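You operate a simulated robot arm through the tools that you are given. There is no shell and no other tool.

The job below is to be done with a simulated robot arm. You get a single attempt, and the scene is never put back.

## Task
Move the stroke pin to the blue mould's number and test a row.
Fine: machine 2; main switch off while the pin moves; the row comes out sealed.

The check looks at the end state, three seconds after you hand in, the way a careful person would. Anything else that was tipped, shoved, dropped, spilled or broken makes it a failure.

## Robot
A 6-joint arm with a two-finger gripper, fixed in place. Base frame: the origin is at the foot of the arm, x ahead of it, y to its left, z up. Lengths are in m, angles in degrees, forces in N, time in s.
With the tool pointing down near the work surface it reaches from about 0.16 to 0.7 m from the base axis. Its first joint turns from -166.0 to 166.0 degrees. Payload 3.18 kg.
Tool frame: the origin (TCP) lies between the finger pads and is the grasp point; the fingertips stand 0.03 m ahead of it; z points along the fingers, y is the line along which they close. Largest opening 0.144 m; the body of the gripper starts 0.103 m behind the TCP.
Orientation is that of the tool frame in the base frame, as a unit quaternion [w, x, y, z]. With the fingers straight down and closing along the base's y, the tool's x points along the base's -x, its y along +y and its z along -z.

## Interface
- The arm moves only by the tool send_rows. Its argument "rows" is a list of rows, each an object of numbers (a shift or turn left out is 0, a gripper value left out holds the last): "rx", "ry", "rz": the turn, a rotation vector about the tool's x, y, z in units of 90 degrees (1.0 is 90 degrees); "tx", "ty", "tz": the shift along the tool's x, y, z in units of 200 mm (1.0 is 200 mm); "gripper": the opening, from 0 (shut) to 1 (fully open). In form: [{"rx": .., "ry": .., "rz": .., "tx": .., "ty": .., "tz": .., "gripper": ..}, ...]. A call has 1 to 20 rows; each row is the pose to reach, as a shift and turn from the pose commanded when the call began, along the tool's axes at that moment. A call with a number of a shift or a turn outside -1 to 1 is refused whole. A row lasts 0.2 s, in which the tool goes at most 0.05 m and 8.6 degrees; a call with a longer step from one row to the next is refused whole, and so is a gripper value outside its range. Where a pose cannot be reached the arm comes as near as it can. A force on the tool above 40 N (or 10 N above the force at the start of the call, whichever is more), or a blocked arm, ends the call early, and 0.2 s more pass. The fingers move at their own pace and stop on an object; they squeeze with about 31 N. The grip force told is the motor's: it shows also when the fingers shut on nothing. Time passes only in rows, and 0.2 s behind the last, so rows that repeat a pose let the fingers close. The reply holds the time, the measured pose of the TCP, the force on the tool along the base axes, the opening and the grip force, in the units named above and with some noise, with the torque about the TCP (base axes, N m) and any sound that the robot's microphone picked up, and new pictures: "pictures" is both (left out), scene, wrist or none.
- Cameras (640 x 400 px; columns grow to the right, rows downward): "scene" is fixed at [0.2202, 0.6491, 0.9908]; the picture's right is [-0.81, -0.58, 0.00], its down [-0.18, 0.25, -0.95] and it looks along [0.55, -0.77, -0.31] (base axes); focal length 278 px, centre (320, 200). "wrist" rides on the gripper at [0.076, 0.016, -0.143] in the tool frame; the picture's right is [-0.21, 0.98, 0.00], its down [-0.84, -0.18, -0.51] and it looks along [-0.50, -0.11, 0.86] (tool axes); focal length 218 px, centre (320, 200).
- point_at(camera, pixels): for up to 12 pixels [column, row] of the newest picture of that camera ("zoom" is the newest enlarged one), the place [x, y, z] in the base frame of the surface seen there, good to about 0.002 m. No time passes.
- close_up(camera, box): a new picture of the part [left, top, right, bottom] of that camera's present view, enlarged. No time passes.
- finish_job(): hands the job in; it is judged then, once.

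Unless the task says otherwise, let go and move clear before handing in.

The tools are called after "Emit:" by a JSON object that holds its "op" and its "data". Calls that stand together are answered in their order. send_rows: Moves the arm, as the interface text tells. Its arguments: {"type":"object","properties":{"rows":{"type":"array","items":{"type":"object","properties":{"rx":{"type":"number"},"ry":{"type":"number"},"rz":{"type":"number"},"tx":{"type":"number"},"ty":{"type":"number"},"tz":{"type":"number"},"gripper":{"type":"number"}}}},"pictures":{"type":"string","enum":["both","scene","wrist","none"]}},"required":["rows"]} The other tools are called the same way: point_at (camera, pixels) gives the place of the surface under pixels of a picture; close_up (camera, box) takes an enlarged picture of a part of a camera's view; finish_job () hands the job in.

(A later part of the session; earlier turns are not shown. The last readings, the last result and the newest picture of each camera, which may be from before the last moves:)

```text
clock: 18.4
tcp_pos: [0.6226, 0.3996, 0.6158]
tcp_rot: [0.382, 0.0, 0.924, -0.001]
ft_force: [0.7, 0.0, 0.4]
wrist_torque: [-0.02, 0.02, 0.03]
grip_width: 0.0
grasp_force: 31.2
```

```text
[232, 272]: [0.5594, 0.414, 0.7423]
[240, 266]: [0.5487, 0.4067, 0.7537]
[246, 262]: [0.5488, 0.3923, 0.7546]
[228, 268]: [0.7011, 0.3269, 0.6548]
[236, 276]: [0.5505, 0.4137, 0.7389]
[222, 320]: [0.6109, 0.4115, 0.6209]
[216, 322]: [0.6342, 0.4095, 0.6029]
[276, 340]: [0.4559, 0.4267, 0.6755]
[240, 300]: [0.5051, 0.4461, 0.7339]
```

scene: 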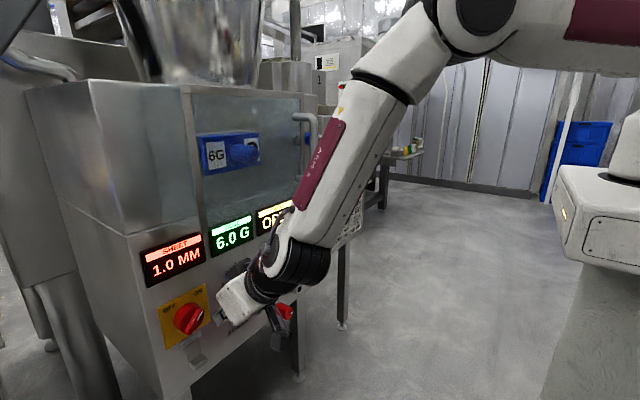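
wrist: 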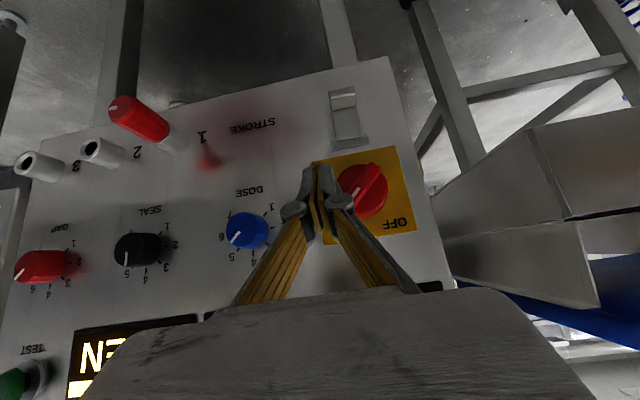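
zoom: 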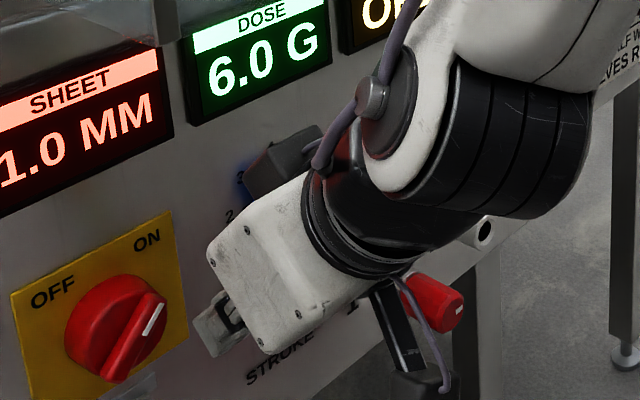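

The box is at x≈0.56, far from the panel. I'll advance about 2 cm in +x so the tips overlap the ridge's height, just right of it.

Emit:
{"op": "send_rows", "data": {"rows": [{"tx": -0.036, "ty": 0.004, "tz": 0.033}, {"tx": -0.0725, "ty": 0.0075, "tz": 0.0654}, {"tx": -0.0725, "ty": 0.0075, "tz": 0.0654}]}}

Emit:
{"op": "close_up", "data": {"camera": "wrist", "box": [270, 110, 430, 240]}}

Emit:
{"op": "close_up", "data": {"camera": "scene", "box": [150, 270, 270, 360]}}

```text
clock: 19.2
tcp_pos: [0.6444, 0.4003, 0.6175]
tcp_rot: [0.382, -0.001, 0.924, -0.001]
ft_force: [-0.3, -0.7, -0.4]
wrist_torque: [0.0, -0.03, -0.05]
grip_width: 0.0
grasp_force: 31.0
```

scene: 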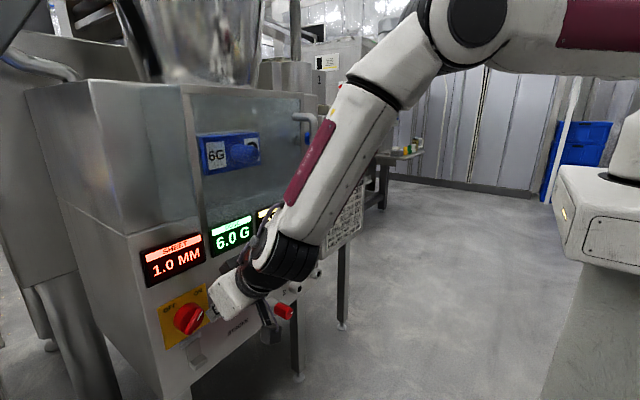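
wrist: 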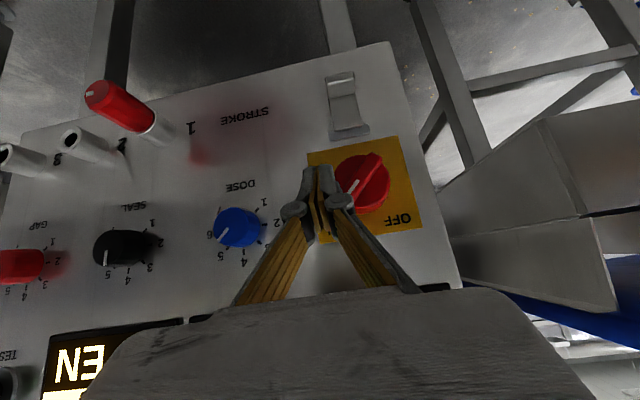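

```text
3.08 times, centred on (350, 175) of wrist
```

zoom: 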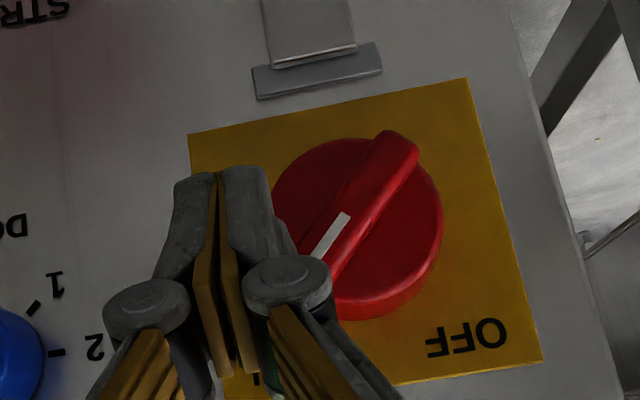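

```text
4.44 times, centred on (210, 315) of scene
```

zoom: 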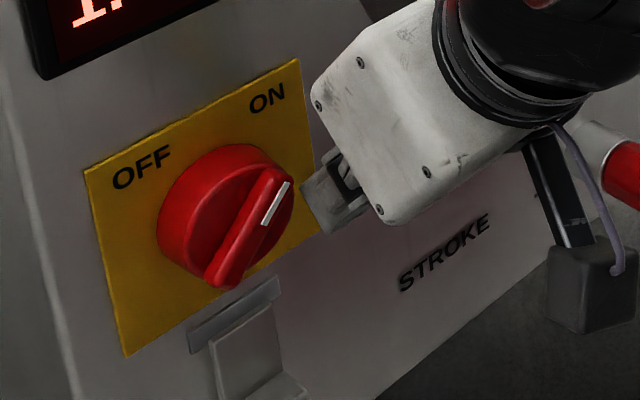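

The tips sit beside the ridge with their leading edge at x≈0.674, and the force is near zero. I'll push the ridge's upper end up and left along its arc, about half way first.

Emit:
{"op": "send_rows", "data": {"rows": [{"tx": -0.0095, "ty": 0.0185, "tz": -0.0095}, {"tx": -0.0191, "ty": 0.037, "tz": -0.0191}, {"tx": -0.0297, "ty": 0.0505, "tz": -0.0297}, {"tx": -0.0403, "ty": 0.064, "tz": -0.0403}, {"tx": -0.053, "ty": 0.079, "tz": -0.053}, {"tx": -0.0661, "ty": 0.0935, "tz": -0.0661}]}}

Emit:
{"op": "close_up", "data": {"camera": "wrist", "box": [270, 110, 430, 240]}}

Emit:
{"op": "close_up", "data": {"camera": "scene", "box": [150, 270, 270, 360]}}

```text
clock: 20.6
tcp_pos: [0.645, 0.4209, 0.6377]
tcp_rot: [0.382, 0.0, 0.924, -0.001]
ft_force: [0.9, -0.9, 0.1]
wrist_torque: [-0.04, 0.01, -0.05]
grip_width: 0.0
grasp_force: 30.9
```

scene: 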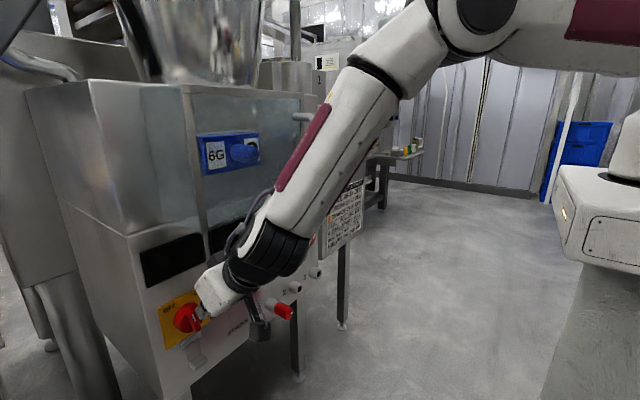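
wrist: 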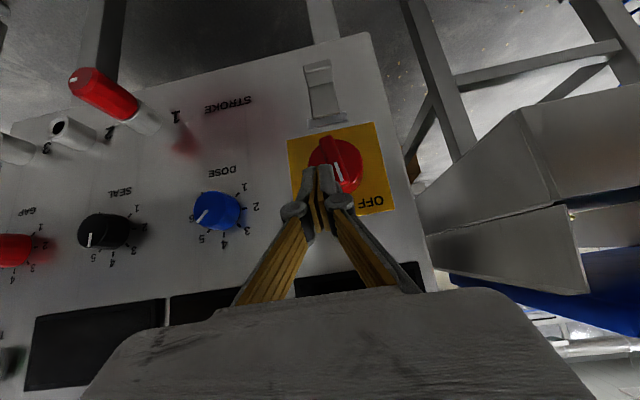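

```text
3.08 times, centred on (350, 175) of wrist
```

zoom: 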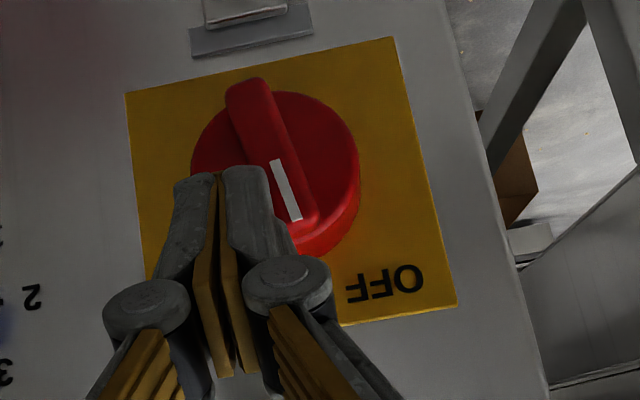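

```text
4.44 times, centred on (210, 315) of scene
```

zoom: 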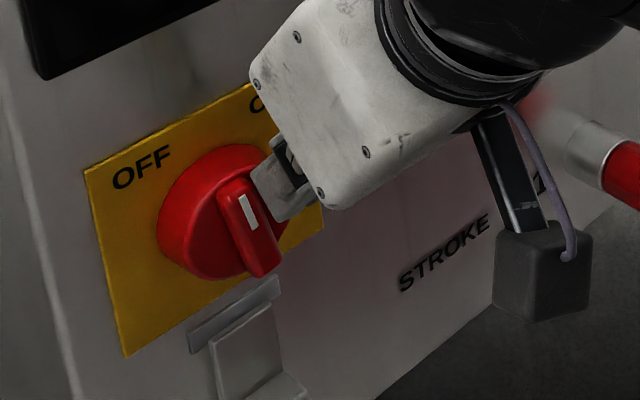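

The displays went dark (scene (175,260)), and the ridge is just past vertical toward OFF. I'll push on until it points fully at OFF.

Emit:
{"op": "send_rows", "data": {"rows": [{"tx": -0.0078, "ty": 0.0155, "tz": -0.0078}, {"tx": -0.0156, "ty": 0.031, "tz": -0.0156}, {"tx": -0.012, "ty": 0.046, "tz": -0.012}, {"tx": -0.0081, "ty": 0.0615, "tz": -0.0081}, {"tx": 0.0035, "ty": 0.0805, "tz": 0.0035}, {"tx": 0.0106, "ty": 0.0905, "tz": 0.0106}]}}

Emit:
{"op": "close_up", "data": {"camera": "wrist", "box": [250, 110, 410, 240]}}

Emit:
{"op": "close_up", "data": {"camera": "scene", "box": [150, 270, 270, 360]}}

```text
clock: 22.0
tcp_pos: [0.645, 0.4363, 0.6382]
tcp_rot: [0.384, 0.001, 0.923, -0.002]
ft_force: [-17.4, -18.9, 27.0]
wrist_torque: [-0.04, -0.31, -0.21]
grip_width: 0.0
grasp_force: 30.7
```

scene: 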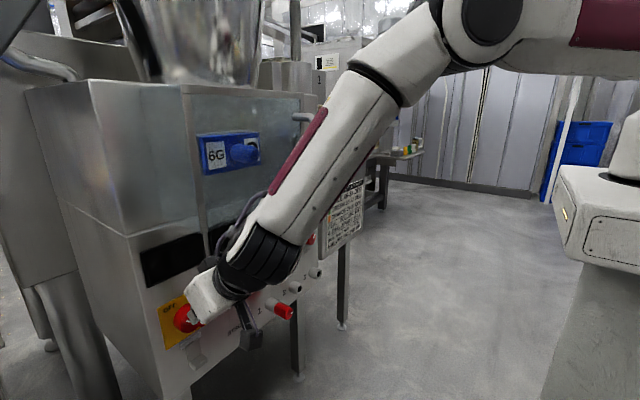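
wrist: 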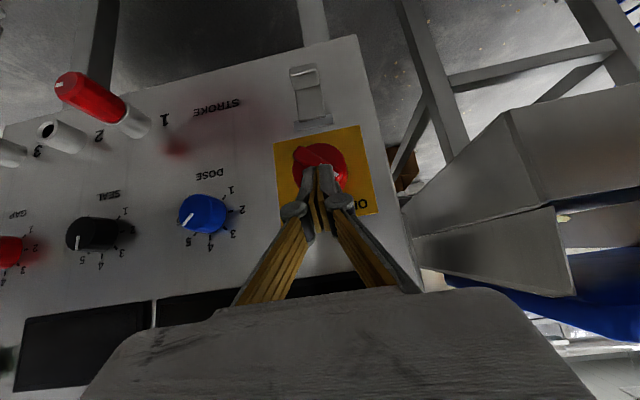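

```text
3.08 times, centred on (330, 175) of wrist
```

zoom: 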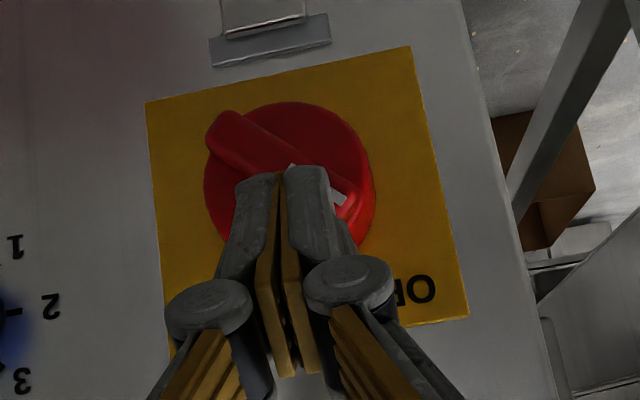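

```text
4.44 times, centred on (210, 315) of scene
```

zoom: 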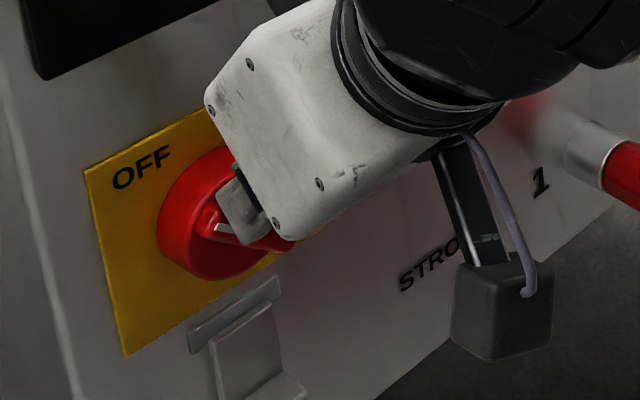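

The ridge now points to OFF and rests on its stop (about 37 N), with the displays dark. I'll ease off and back away from the panel.

Emit:
{"op": "send_rows", "data": {"rows": [{"tx": -0.0212, "ty": -0.03, "tz": -0.0212}, {"tx": 0.0778, "ty": -0.04, "tz": -0.1343}, {"tx": 0.1768, "ty": -0.05, "tz": -0.2475}, {"tx": 0.1768, "ty": -0.05, "tz": -0.2475}]}}

Emit:
{"op": "close_up", "data": {"camera": "scene", "box": [130, 220, 330, 370]}}

Emit:
{"op": "close_up", "data": {"camera": "wrist", "box": [0, 30, 400, 280]}}

```text
clock: 23.0
tcp_pos: [0.5846, 0.4268, 0.646]
tcp_rot: [0.381, 0.0, 0.924, 0.0]
ft_force: [-0.3, -0.5, -0.4]
wrist_torque: [0.0, 0.02, 0.01]
grip_width: 0.0
grasp_force: 30.8
```

scene: 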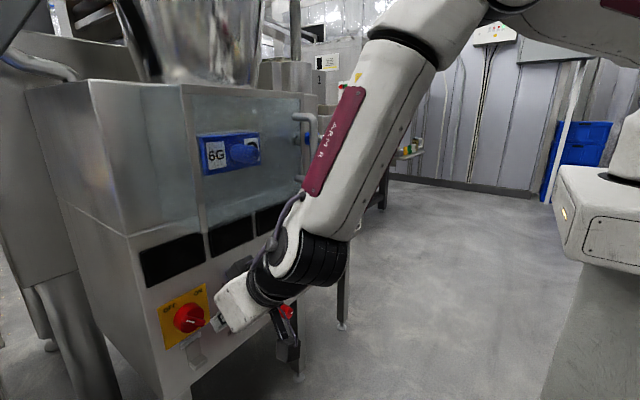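
wrist: 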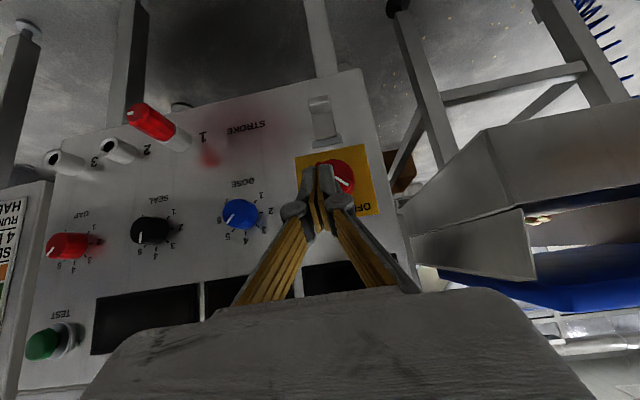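

```text
2.67 times, centred on (230, 295) of scene
```

zoom: 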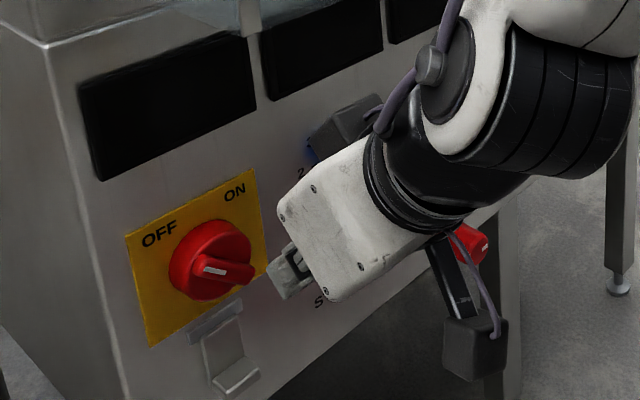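

```text
1.60 times, centred on (200, 155) of wrist
```

zoom: 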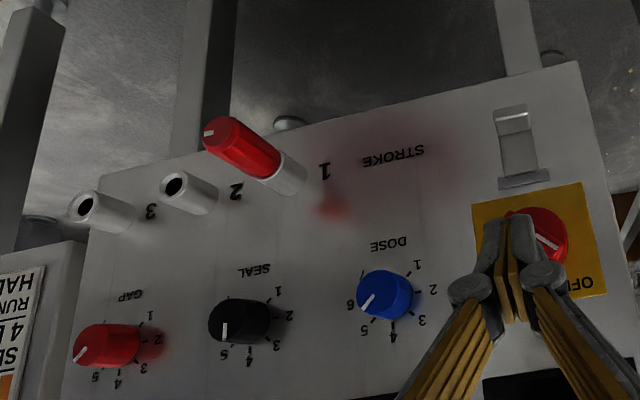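

The main switch clearly points at OFF and everything is dark. Next I'll measure the pin handle and socket 3 more precisely from this view.

Emit:
{"op": "close_up", "data": {"camera": "wrist", "box": [110, 90, 210, 165]}}

Emit:
{"op": "point_at", "data": {"camera": "zoom", "pixels": [[140, 140], [150, 110], [190, 120], [330, 200], [130, 190], [240, 110], [320, 150], [230, 240], [350, 300], [430, 300], [450, 260], [380, 200]]}}

Emit:
{"op": "close_up", "data": {"camera": "wrist", "box": [30, 125, 150, 195]}}

Emit:
{"op": "point_at", "data": {"camera": "zoom", "pixels": [[130, 150], [75, 150], [130, 205], [100, 115], [160, 130], [380, 110], [420, 80], [470, 120], [400, 155], [250, 200], [560, 110], [200, 270]]}}

```text
5.33 times, centred on (160, 128) of wrist
```

zoom: 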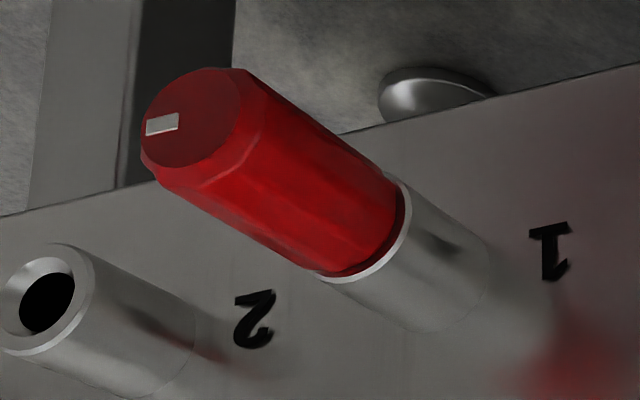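

```text
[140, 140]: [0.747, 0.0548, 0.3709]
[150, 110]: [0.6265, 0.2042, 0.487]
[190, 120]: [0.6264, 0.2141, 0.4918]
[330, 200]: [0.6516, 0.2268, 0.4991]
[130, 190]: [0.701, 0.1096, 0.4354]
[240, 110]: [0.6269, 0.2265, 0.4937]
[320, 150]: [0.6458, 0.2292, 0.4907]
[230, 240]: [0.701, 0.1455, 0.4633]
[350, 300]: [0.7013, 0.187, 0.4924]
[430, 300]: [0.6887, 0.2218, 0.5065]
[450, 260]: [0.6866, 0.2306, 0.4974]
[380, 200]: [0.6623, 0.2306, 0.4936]
```

```text
5.33 times, centred on (90, 160) of wrist
```

zoom: 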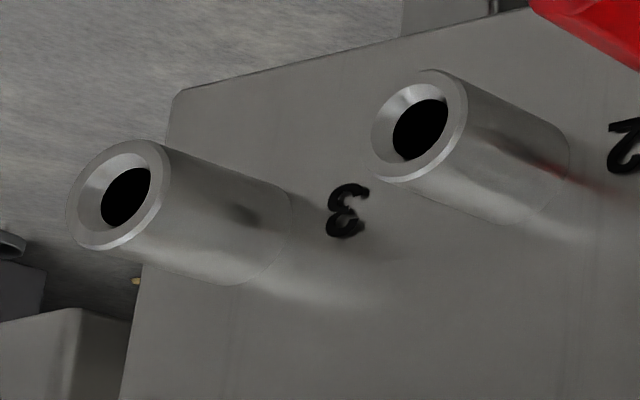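

```text
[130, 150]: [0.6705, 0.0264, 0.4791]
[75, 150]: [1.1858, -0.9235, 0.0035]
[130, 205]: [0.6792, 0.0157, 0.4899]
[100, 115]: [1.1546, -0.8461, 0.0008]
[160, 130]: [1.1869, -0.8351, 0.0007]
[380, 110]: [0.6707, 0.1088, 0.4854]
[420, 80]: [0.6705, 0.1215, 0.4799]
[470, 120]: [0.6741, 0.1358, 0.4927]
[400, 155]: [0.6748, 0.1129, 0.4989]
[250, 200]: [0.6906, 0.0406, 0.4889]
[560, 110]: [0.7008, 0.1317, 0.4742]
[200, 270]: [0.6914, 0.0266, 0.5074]
```

The pin handle end face is at x≈0.6265 with centre about (y 0.216, z 0.4935); socket 3 is about 0.19 m to the right. I'll move to a pre-grasp point above and in front of the pin, opening the fingers to about 7 cm and tilting to 50°.

Emit:
{"op": "send_rows", "data": {"rows": [{"tx": 0.046, "ty": -0.158, "tz": 0.044, "ry": 0.009, "gripper": 0.5}, {"tx": 0.092, "ty": -0.317, "tz": 0.087, "ry": 0.019, "gripper": 0.5}, {"tx": 0.138, "ty": -0.475, "tz": 0.131, "ry": 0.028, "gripper": 0.5}, {"tx": 0.184, "ty": -0.633, "tz": 0.174, "ry": 0.037, "gripper": 0.5}, {"tx": 0.23, "ty": -0.792, "tz": 0.218, "ry": 0.046, "gripper": 0.5}, {"tx": 0.2757, "ty": -0.95, "tz": 0.2616, "ry": 0.0556, "gripper": 0.5}, {"tx": 0.2757, "ty": -0.95, "tz": 0.2616, "ry": 0.0556, "gripper": 0.5}]}}

```text
clock: 24.6
tcp_pos: [0.5897, 0.2434, 0.5691]
tcp_rot: [0.339, -0.001, 0.941, -0.005]
ft_force: [0.4, -0.2, -1.1]
wrist_torque: [-0.02, 0.0, 0.0]
grip_width: 0.0718
grasp_force: 0.1
out of reach, approached as far as the arm can: row 6, 7
```

scene: 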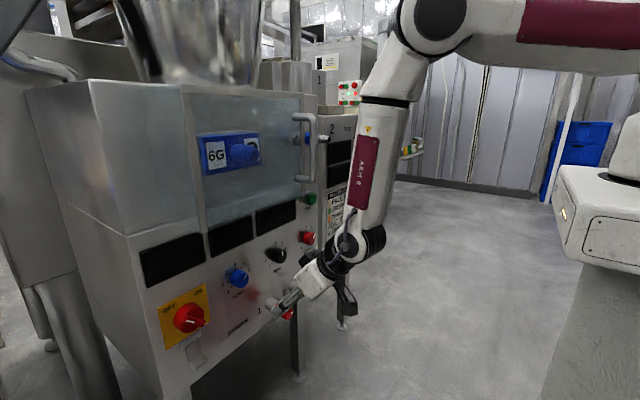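
wrist: 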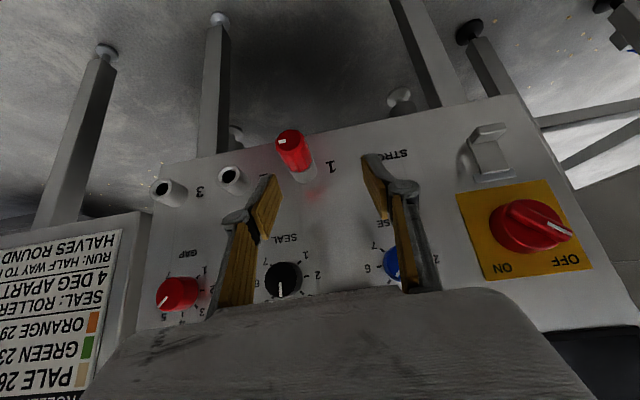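

The arm stopped 7 mm short, at (0.590,0.243,0.569), with a reach warning. I'll measure the forearm direction here to work out what limits it.

Emit:
{"op": "point_at", "data": {"camera": "scene", "pixels": [[370, 140], [358, 205], [390, 80], [350, 242], [375, 240], [405, 60], [435, 15], [440, 20], [500, 40], [600, 45], [580, 20], [320, 280]]}}

Emit:
{"op": "close_up", "data": {"camera": "scene", "box": [260, 0, 640, 330]}}

```text
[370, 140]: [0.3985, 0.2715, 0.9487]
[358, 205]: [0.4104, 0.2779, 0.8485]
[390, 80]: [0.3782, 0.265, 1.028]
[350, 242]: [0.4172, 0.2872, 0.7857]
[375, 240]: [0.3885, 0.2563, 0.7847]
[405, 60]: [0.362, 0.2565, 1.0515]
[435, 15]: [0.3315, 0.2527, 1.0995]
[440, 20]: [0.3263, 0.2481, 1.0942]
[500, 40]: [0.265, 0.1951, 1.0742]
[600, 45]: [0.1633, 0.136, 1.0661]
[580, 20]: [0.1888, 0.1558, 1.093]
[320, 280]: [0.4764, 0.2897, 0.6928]
```

```text
1.21 times, centred on (450, 165) of scene
```

zoom: 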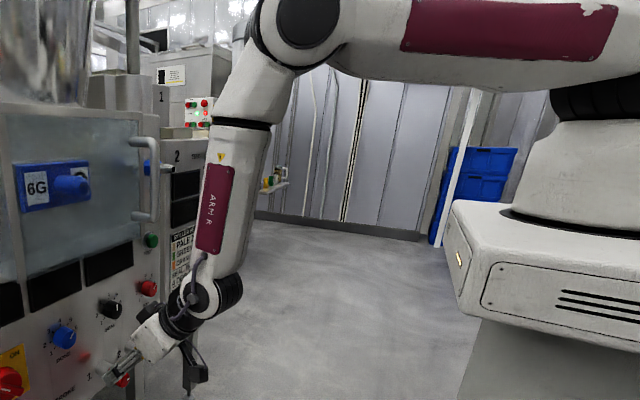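

I'll measure the upper arm's slope in the same zoom, to see whether the shoulder is at its limit.

Emit:
{"op": "point_at", "data": {"camera": "zoom", "pixels": [[405, 45], [590, 57], [500, 50], [420, 5], [600, 15], [305, 15], [400, 70], [500, 80], [600, 100], [620, 170], [230, 120], [225, 250]]}}

```text
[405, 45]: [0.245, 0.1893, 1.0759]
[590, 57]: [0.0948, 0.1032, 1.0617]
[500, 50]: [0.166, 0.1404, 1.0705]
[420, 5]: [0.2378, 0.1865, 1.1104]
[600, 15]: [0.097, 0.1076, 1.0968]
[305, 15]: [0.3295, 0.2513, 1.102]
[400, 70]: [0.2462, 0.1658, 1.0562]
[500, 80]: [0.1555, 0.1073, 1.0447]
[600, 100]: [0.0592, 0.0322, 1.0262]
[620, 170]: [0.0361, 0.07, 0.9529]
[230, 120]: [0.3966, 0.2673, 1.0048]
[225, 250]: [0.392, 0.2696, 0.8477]
```

The upper arm sits only about 5° above level, so the shoulder may be at a stop. I'll test that in free space: back off to about (0.45,0.12,0.62), tool straight down, and see how low it can go.

Emit:
{"op": "send_rows", "data": {"rows": [{"tx": 0.063, "ty": -0.05, "tz": -0.15, "ry": 0.073}, {"tx": 0.126, "ty": -0.2, "tz": -0.26, "ry": 0.147}, {"tx": 0.189, "ty": -0.3, "tz": -0.37, "ry": 0.22}, {"tx": 0.251, "ty": -0.41, "tz": -0.47, "ry": 0.293}, {"tx": 0.314, "ty": -0.51, "tz": -0.56, "ry": 0.367}, {"tx": 0.377, "ty": -0.615, "tz": -0.643, "ry": 0.44}, {"tx": 0.377, "ty": -0.615, "tz": -0.643, "ry": 0.44}]}}

```text
clock: 26.2
tcp_pos: [0.4742, 0.1164, 0.6213]
tcp_rot: [0.056, -0.056, 0.996, -0.03]
ft_force: [-1.0, -1.0, 0.9]
wrist_torque: [-0.01, -0.1, 0.02]
grip_width: 0.0718
grasp_force: 0.1
out of reach, approached as far as the arm can: row 5, 6, 7
```

scene: 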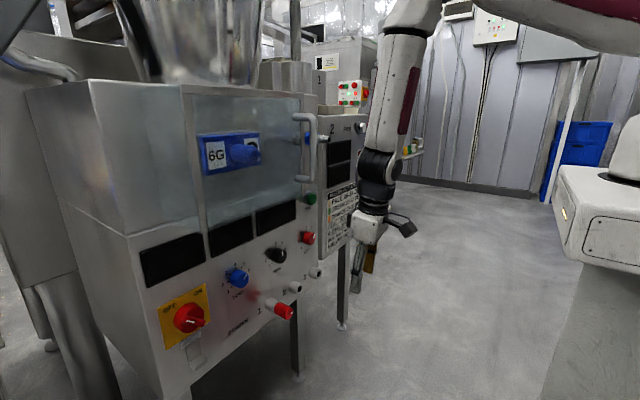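
wrist: 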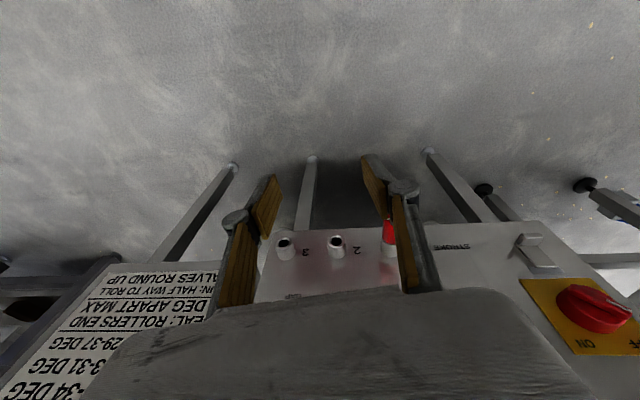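

Here the wrist is almost straight and got stuck beside its singular pose, so this test was not conclusive. I'll return to a normal posture at (0.52,0.21,0.66), 55° down, then probe downward near the pin.

Emit:
{"op": "send_rows", "data": {"rows": [{"tx": -0.06, "ty": 0.085, "tz": -0.038, "rx": -0.003, "ry": -0.064, "rz": 0.016}, {"tx": -0.12, "ty": 0.171, "tz": -0.076, "rx": -0.006, "ry": -0.128, "rz": 0.032}, {"tx": -0.18, "ty": 0.256, "tz": -0.114, "rx": -0.009, "ry": -0.191, "rz": 0.049}, {"tx": -0.24, "ty": 0.341, "tz": -0.152, "rx": -0.012, "ry": -0.255, "rz": 0.065}, {"tx": -0.3, "ty": 0.4266, "tz": -0.19, "rx": -0.0153, "ry": -0.319, "rz": 0.0809}, {"tx": -0.3, "ty": 0.4266, "tz": -0.19, "rx": -0.0153, "ry": -0.319, "rz": 0.0809}]}}

```text
clock: 27.6
tcp_pos: [0.5324, 0.2163, 0.666]
tcp_rot: [0.283, 0.058, 0.957, -0.012]
ft_force: [0.2, -0.2, 0.7]
wrist_torque: [0.02, -0.03, -0.01]
grip_width: 0.0722
grasp_force: 0.0
out of reach, approached as far as the arm can: row 1, 2, 4, 5, 6
```

scene: 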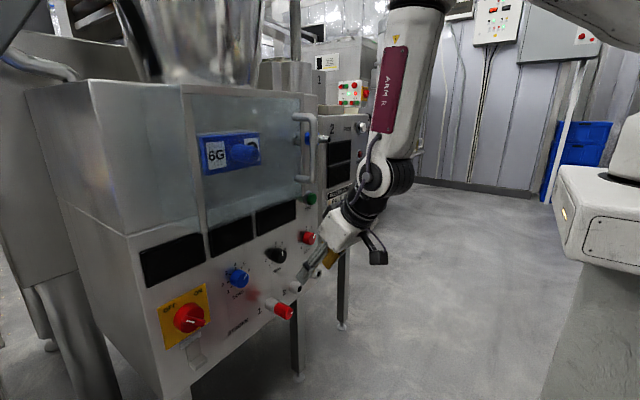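
wrist: 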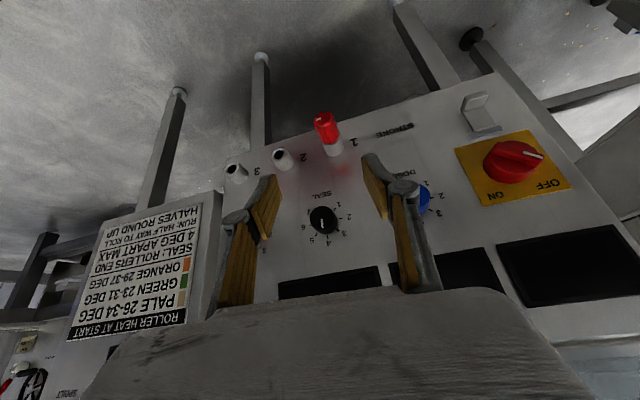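

Rows 1–2 failed, 3 was fine and 4–6 failed again, so the limit isn't obvious from the geometry. I'll make small probing moves from here: first 2 cm straight down, holding.

Emit:
{"op": "send_rows", "data": {"rows": [{"tx": 0.027, "tz": 0.042}, {"tx": 0.054, "tz": 0.084}, {"tx": 0.054, "tz": 0.084}, {"tx": 0.054, "tz": 0.084}], "pictures": "none"}}

```text
clock: 28.6
tcp_pos: [0.5399, 0.2221, 0.6492]
tcp_rot: [0.282, 0.058, 0.958, -0.01]
ft_force: [-0.8, -0.3, 0.2]
wrist_torque: [-0.04, 0.04, -0.02]
grip_width: 0.0721
grasp_force: 0.0
out of reach, approached as far as the arm can: row 1, 2, 3, 4
```

Moving down pushed the arm outward, which fits a stop on the forearm's lean: it cannot get closer to vertical than about 11°. So I must work with the tool steeper (about 60–65° down). I'll test that by going to (0.59,0.216,0.60) at 60°.

Emit:
{"op": "send_rows", "data": {"rows": [{"tx": -0.02, "ty": -0.001, "tz": 0.086, "rx": -0.008, "ry": 0.008, "rz": -0.017}, {"tx": -0.04, "ty": -0.002, "tz": 0.172, "rx": -0.016, "ry": 0.016, "rz": -0.034}, {"tx": -0.06, "ty": -0.003, "tz": 0.258, "rx": -0.024, "ry": 0.023, "rz": -0.051}, {"tx": -0.0793, "ty": -0.0045, "tz": 0.3436, "rx": -0.0315, "ry": 0.0312, "rz": -0.068}, {"tx": -0.0793, "ty": -0.0045, "tz": 0.3436, "rx": -0.0315, "ry": 0.0312, "rz": -0.068}]}}

```text
clock: 29.8
tcp_pos: [0.5921, 0.2171, 0.5982]
tcp_rot: [0.261, -0.001, 0.965, 0.006]
ft_force: [0.3, 0.6, -0.2]
wrist_torque: [0.0, -0.01, 0.0]
grip_width: 0.0719
grasp_force: 0.1
```

scene: 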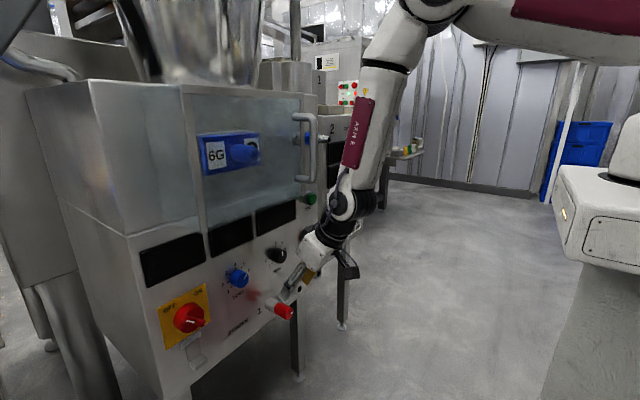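
wrist: 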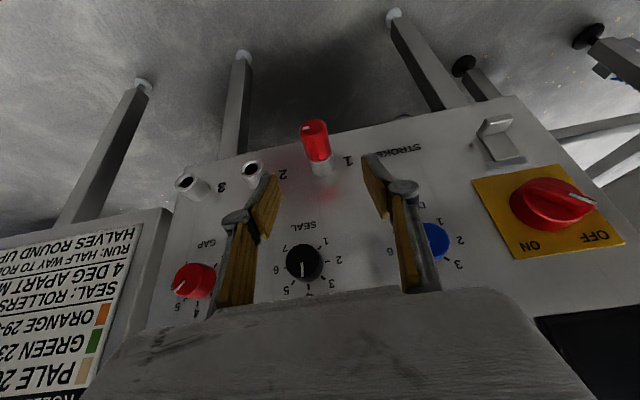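

That pose was reached cleanly, so the theory holds: steep tool angles work. I'll move to a pre-grasp 7 cm short of the pin handle, with the tool about 64° down and leaned slightly right to stay away from the wrist's singular pose.

Emit:
{"op": "send_rows", "data": {"rows": [{"tx": -0.009, "ty": 0.014, "tz": 0.084, "rx": 0.034, "ry": 0.0225, "rz": -0.016}, {"tx": -0.018, "ty": 0.029, "tz": 0.168, "rx": 0.068, "ry": 0.045, "rz": -0.032}, {"tx": -0.0277, "ty": 0.043, "tz": 0.252, "rx": 0.1013, "ry": 0.0675, "rz": -0.0486}, {"tx": -0.0277, "ty": 0.043, "tz": 0.252, "rx": 0.1013, "ry": 0.0675, "rz": -0.0486}]}}

Emit:
{"op": "close_up", "data": {"camera": "scene", "box": [220, 220, 360, 340]}}

```text
clock: 30.8
tcp_pos: [0.6215, 0.2269, 0.5589]
tcp_rot: [0.209, -0.016, 0.974, -0.082]
ft_force: [0.0, -0.2, -0.2]
wrist_torque: [-0.01, -0.03, 0.01]
grip_width: 0.0719
grasp_force: 0.1
```

scene: 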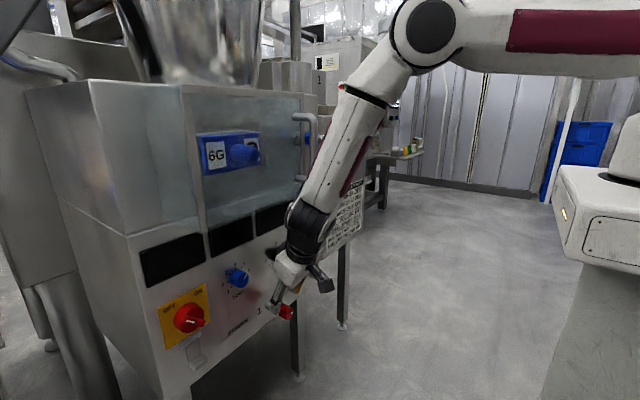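
wrist: 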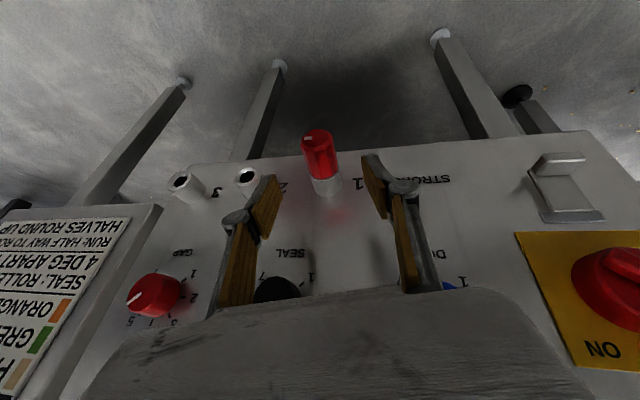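

```text
3.33 times, centred on (290, 280) of scene
```

zoom: 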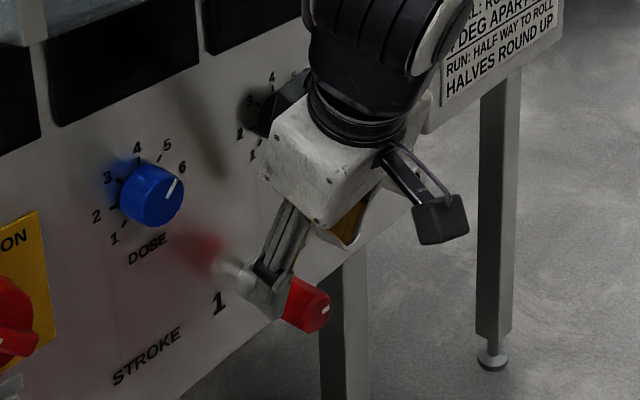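

The fingers straddle the pin's line nicely (pin at wrist (320,150)). The black box on the panel side of the hand (scene zoom (275,105)) may come close to the SEAL knob, so I'll measure it first.

Emit:
{"op": "point_at", "data": {"camera": "zoom", "pixels": [[270, 100], [262, 110], [300, 80], [290, 95], [265, 128], [258, 95], [350, 150], [265, 290], [250, 270], [300, 310], [235, 110], [205, 240]]}}

Emit:
{"op": "close_up", "data": {"camera": "scene", "box": [255, 225, 325, 285]}}

```text
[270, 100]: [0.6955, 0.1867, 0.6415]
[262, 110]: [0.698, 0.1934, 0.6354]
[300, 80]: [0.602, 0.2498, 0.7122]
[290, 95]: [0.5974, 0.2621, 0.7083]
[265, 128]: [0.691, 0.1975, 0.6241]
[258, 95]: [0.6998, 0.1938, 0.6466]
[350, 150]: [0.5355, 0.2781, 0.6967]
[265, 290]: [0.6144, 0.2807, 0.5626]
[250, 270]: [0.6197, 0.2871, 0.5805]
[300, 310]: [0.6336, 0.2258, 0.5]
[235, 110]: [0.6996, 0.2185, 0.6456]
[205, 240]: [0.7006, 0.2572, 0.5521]
```

```text
6.67 times, centred on (290, 255) of scene
```

zoom: 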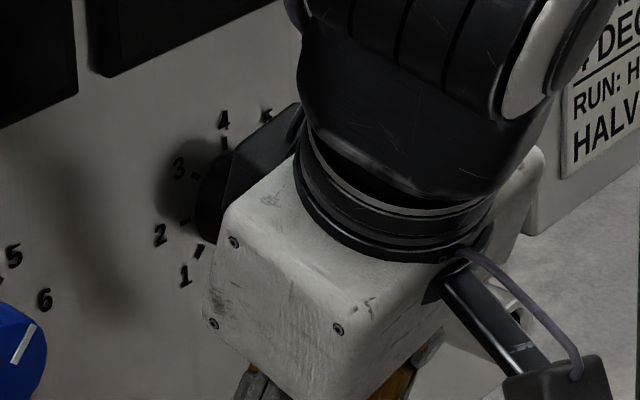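

I'll pick points on that box in the sharper zoom.

Emit:
{"op": "point_at", "data": {"camera": "zoom", "pixels": [[240, 170], [228, 185], [270, 130], [290, 115], [210, 200], [215, 225], [250, 150], [225, 160], [260, 180], [240, 195], [215, 290], [330, 330]]}}

```text
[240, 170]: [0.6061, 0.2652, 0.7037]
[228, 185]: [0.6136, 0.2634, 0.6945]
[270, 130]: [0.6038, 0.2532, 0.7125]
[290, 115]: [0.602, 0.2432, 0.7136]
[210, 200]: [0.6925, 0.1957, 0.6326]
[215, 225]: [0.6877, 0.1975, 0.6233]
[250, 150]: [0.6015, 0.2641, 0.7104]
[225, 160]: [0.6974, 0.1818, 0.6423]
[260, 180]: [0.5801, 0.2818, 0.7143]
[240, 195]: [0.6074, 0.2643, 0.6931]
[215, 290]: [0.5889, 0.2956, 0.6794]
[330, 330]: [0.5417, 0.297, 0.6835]
```

The box's nearest corner is at x≈0.614, so it will still be about 3 cm clear of the SEAL knob at the grasp. I'll re-measure the pin from this close view.

Emit:
{"op": "close_up", "data": {"camera": "wrist", "box": [280, 115, 370, 205]}}

Emit:
{"op": "point_at", "data": {"camera": "wrist", "pixels": [[317, 139], [304, 142], [333, 139], [318, 131], [317, 147], [308, 165], [335, 162], [322, 170], [325, 185], [313, 188], [341, 184], [320, 155]]}}

```text
4.44 times, centred on (325, 160) of wrist
```

zoom: 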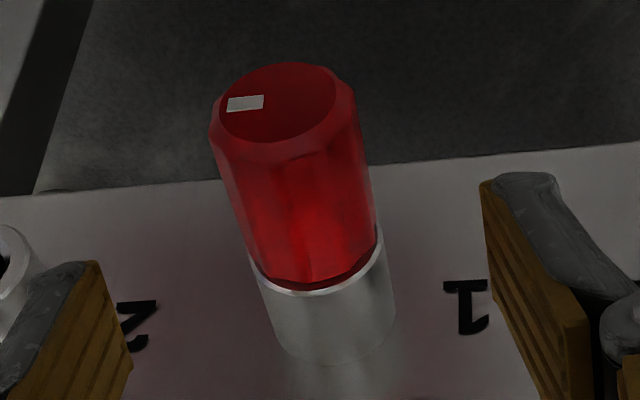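

```text
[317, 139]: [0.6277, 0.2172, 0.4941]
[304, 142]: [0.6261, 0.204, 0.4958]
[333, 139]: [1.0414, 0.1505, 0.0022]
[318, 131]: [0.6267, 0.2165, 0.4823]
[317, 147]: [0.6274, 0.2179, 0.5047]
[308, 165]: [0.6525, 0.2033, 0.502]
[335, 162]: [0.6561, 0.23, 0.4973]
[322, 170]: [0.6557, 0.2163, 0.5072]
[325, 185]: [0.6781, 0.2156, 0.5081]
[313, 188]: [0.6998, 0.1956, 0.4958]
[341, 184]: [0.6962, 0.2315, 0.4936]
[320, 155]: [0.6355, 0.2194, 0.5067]
```

The handle centre is about (y 0.2165, z 0.4935), right between the fingers. I'll advance 7 cm along the tool axis to straddle the handle.

Emit:
{"op": "send_rows", "data": {"rows": [{"tx": 0.0, "ty": 0.0005, "tz": 0.1}, {"tx": 0.0, "ty": 0.001, "tz": 0.2}, {"tx": -0.001, "ty": 0.0015, "tz": 0.29}, {"tx": -0.001, "ty": 0.0017, "tz": 0.358}, {"tx": -0.001, "ty": 0.0017, "tz": 0.358}]}}

Emit:
{"op": "close_up", "data": {"camera": "scene", "box": [240, 260, 340, 340]}}

Emit:
{"op": "close_up", "data": {"camera": "wrist", "box": [230, 100, 430, 230]}}

```text
clock: 32.0
tcp_pos: [0.6512, 0.2152, 0.4927]
tcp_rot: [0.21, -0.016, 0.974, -0.082]
ft_force: [0.2, -0.5, 0.2]
wrist_torque: [0.0, -0.02, -0.03]
grip_width: 0.0719
grasp_force: 0.0
```

scene: 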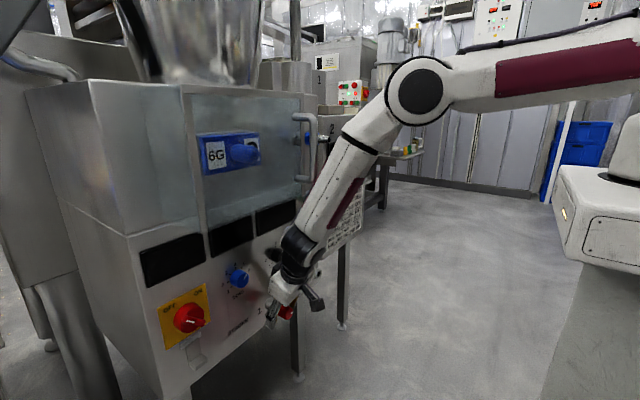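
wrist: 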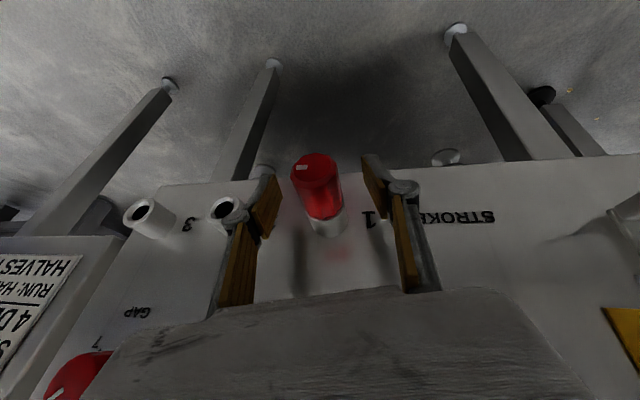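

```text
5.00 times, centred on (290, 300) of scene
```

zoom: 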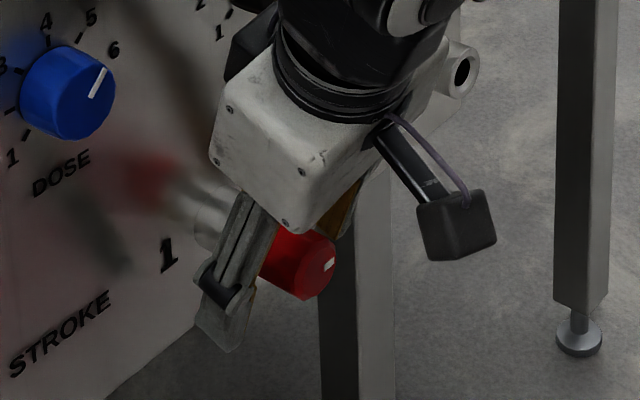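

```text
3.08 times, centred on (330, 165) of wrist
```

zoom: 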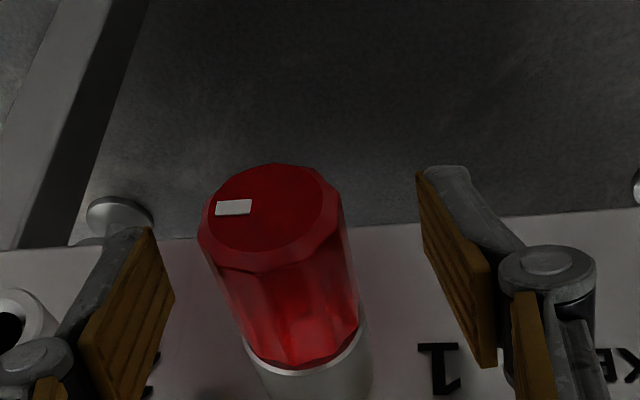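

TCP projects onto the handle middle (wrist (320,192)), with pads on both sides and no force. I'll close the fingers on the pin.

Emit:
{"op": "send_rows", "data": {"rows": [{"gripper": 0.3}, {"gripper": 0.1}, {"gripper": 0.0}, {"gripper": 0.0}, {"gripper": 0.0}]}}

Emit:
{"op": "close_up", "data": {"camera": "wrist", "box": [230, 100, 430, 230]}}

```text
clock: 33.2
tcp_pos: [0.6509, 0.2167, 0.4933]
tcp_rot: [0.21, -0.016, 0.974, -0.082]
ft_force: [0.3, -1.6, 1.2]
wrist_torque: [-0.15, 0.01, -0.23]
grip_width: 0.0291
grasp_force: 31.1
```

scene: 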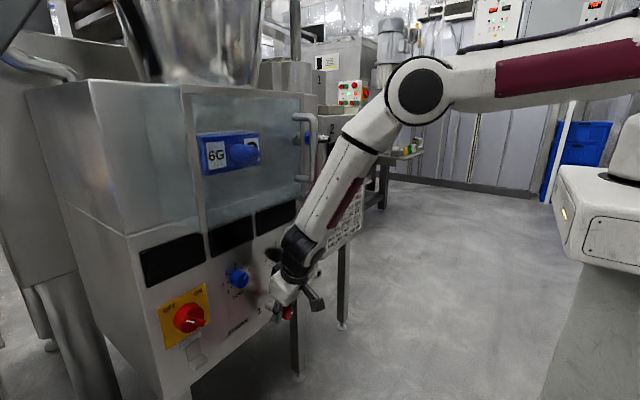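
wrist: 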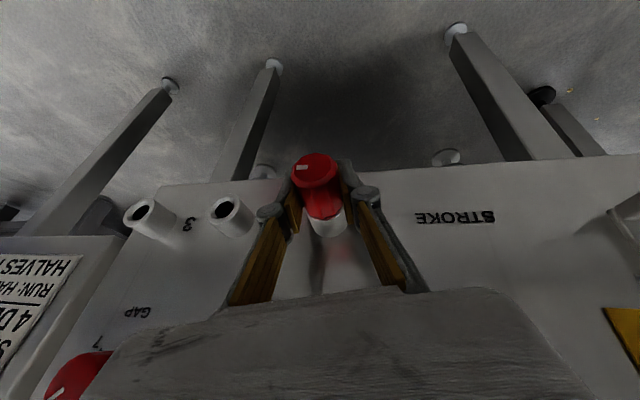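

```text
3.08 times, centred on (330, 165) of wrist
```

zoom: 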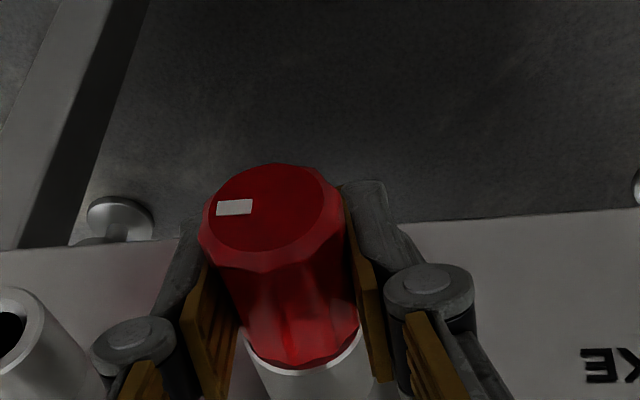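

Gripped firmly at a 29 mm opening with 31 N, and TCP is at (0.651,0.2167,0.4933). Now I'll pull straight out along -x, 3 cm in small steps.

Emit:
{"op": "send_rows", "data": {"rows": [{"tx": 0.0228, "tz": -0.01025, "gripper": 0}, {"tx": 0.0456, "tz": -0.0205, "gripper": 0}, {"tx": 0.0684, "tz": -0.03075, "gripper": 0}, {"tx": 0.0912, "tz": -0.041, "gripper": 0}, {"tx": 0.114, "tz": -0.05125, "gripper": 0}, {"tx": 0.1368, "tz": -0.0615, "gripper": 0}]}}

Emit:
{"op": "close_up", "data": {"camera": "scene", "box": [240, 260, 340, 340]}}

Emit:
{"op": "close_up", "data": {"camera": "wrist", "box": [230, 120, 430, 250]}}

```text
clock: 34.6
tcp_pos: [0.6196, 0.2158, 0.4935]
tcp_rot: [0.209, -0.016, 0.974, -0.082]
ft_force: [0.7, 0.2, -0.1]
wrist_torque: [-0.04, 0.0, 0.03]
grip_width: 0.0294
grasp_force: 30.9
```

scene: 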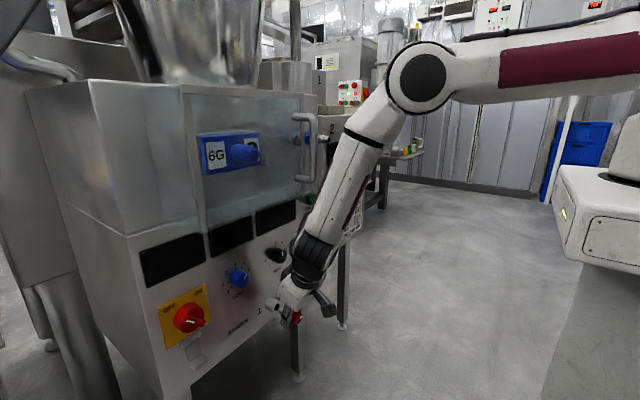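
wrist: 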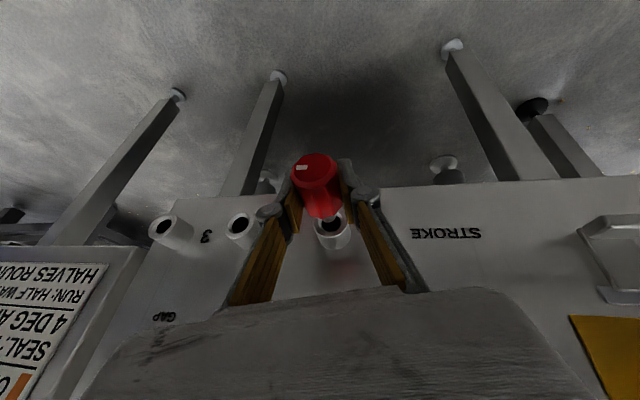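

```text
5.00 times, centred on (290, 300) of scene
```

zoom: 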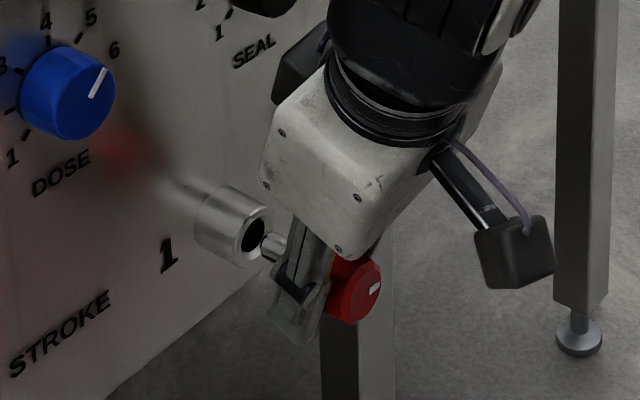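

```text
3.08 times, centred on (330, 185) of wrist
```

zoom: 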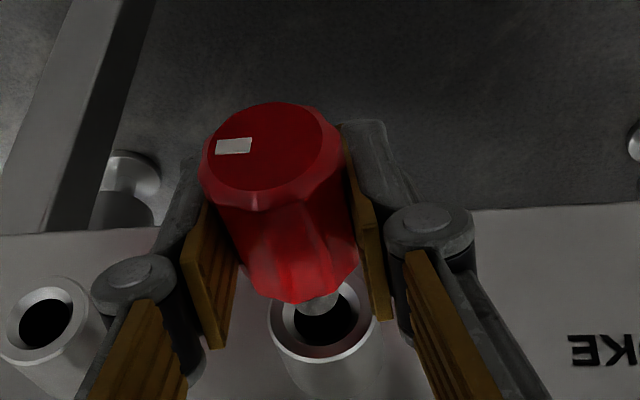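

The pin slid out freely with no force, and the shaft's free tip shows at scene zoom (268,247). I'll measure the three socket rims from this view to get the exact offset from socket 1 to socket 3.

Emit:
{"op": "close_up", "data": {"camera": "scene", "box": [260, 260, 340, 325]}}

Emit:
{"op": "point_at", "data": {"camera": "scene", "pixels": [[285, 309], [286, 308], [297, 317], [282, 305], [279, 303]]}}

Emit:
{"op": "close_up", "data": {"camera": "wrist", "box": [140, 200, 260, 260]}}

Emit:
{"op": "point_at", "data": {"camera": "zoom", "pixels": [[50, 155], [195, 140], [120, 85], [115, 200], [460, 145], [600, 140], [530, 80], [520, 200], [360, 210], [150, 220], [560, 215], [122, 145]]}}

```text
6.15 times, centred on (300, 292) of scene
```

zoom: 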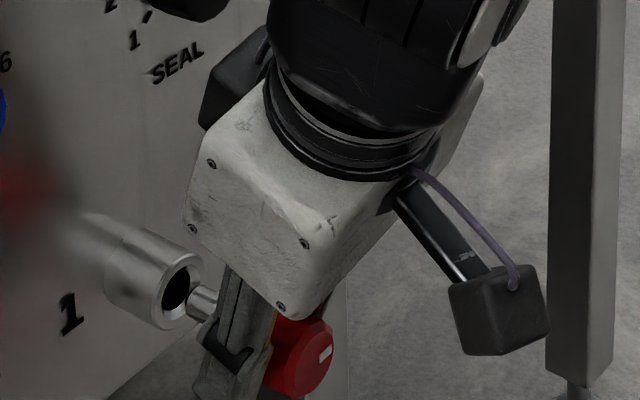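

```text
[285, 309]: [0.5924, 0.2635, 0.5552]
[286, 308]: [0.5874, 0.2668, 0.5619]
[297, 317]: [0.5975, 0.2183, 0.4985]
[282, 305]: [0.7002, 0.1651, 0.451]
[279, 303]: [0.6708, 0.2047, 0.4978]
```

```text
5.33 times, centred on (200, 230) of wrist
```

zoom: 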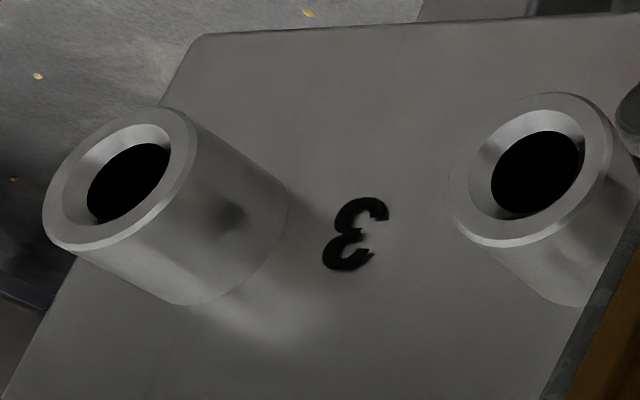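

```text
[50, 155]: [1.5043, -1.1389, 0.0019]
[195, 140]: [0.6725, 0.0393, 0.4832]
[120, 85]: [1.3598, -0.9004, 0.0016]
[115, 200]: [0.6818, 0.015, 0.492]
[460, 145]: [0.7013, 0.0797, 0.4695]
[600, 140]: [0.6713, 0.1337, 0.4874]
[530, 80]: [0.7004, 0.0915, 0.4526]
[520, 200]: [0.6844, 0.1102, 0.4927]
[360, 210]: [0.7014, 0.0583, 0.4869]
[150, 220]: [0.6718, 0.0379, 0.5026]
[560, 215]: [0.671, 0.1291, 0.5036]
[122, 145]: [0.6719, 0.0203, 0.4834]
```

I'll pick points exactly on the two rims.

Emit:
{"op": "point_at", "data": {"camera": "zoom", "pixels": [[52, 215], [150, 114], [188, 150], [85, 242], [70, 165], [160, 200], [462, 200], [545, 98], [606, 150], [500, 238], [480, 140], [570, 205]]}}

Emit:
{"op": "close_up", "data": {"camera": "wrist", "box": [285, 190, 385, 260]}}

Emit:
{"op": "point_at", "data": {"camera": "zoom", "pixels": [[310, 180], [320, 200], [330, 190], [240, 240], [390, 240], [310, 285], [250, 200], [385, 205], [320, 230]]}}

```text
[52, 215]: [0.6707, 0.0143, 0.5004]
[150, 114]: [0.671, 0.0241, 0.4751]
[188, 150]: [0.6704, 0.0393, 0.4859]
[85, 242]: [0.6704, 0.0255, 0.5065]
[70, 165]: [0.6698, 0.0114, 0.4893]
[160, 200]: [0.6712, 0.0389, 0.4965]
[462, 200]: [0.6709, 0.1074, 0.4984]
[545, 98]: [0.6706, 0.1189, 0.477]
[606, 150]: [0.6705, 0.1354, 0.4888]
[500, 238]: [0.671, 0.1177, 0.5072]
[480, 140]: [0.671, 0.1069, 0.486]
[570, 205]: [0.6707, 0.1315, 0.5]
```

```text
5.71 times, centred on (335, 225) of wrist
```

zoom: 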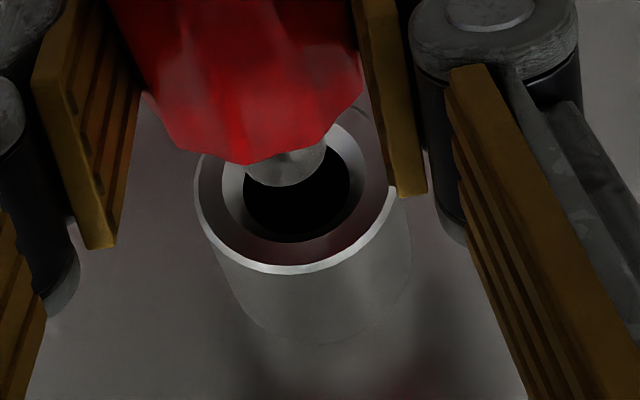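

```text
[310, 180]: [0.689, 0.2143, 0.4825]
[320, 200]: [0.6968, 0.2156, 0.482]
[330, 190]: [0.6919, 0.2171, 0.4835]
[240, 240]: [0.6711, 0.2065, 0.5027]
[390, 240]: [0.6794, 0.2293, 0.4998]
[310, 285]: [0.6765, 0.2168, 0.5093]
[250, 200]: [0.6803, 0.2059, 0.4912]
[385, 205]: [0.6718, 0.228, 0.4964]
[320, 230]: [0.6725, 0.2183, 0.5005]
```

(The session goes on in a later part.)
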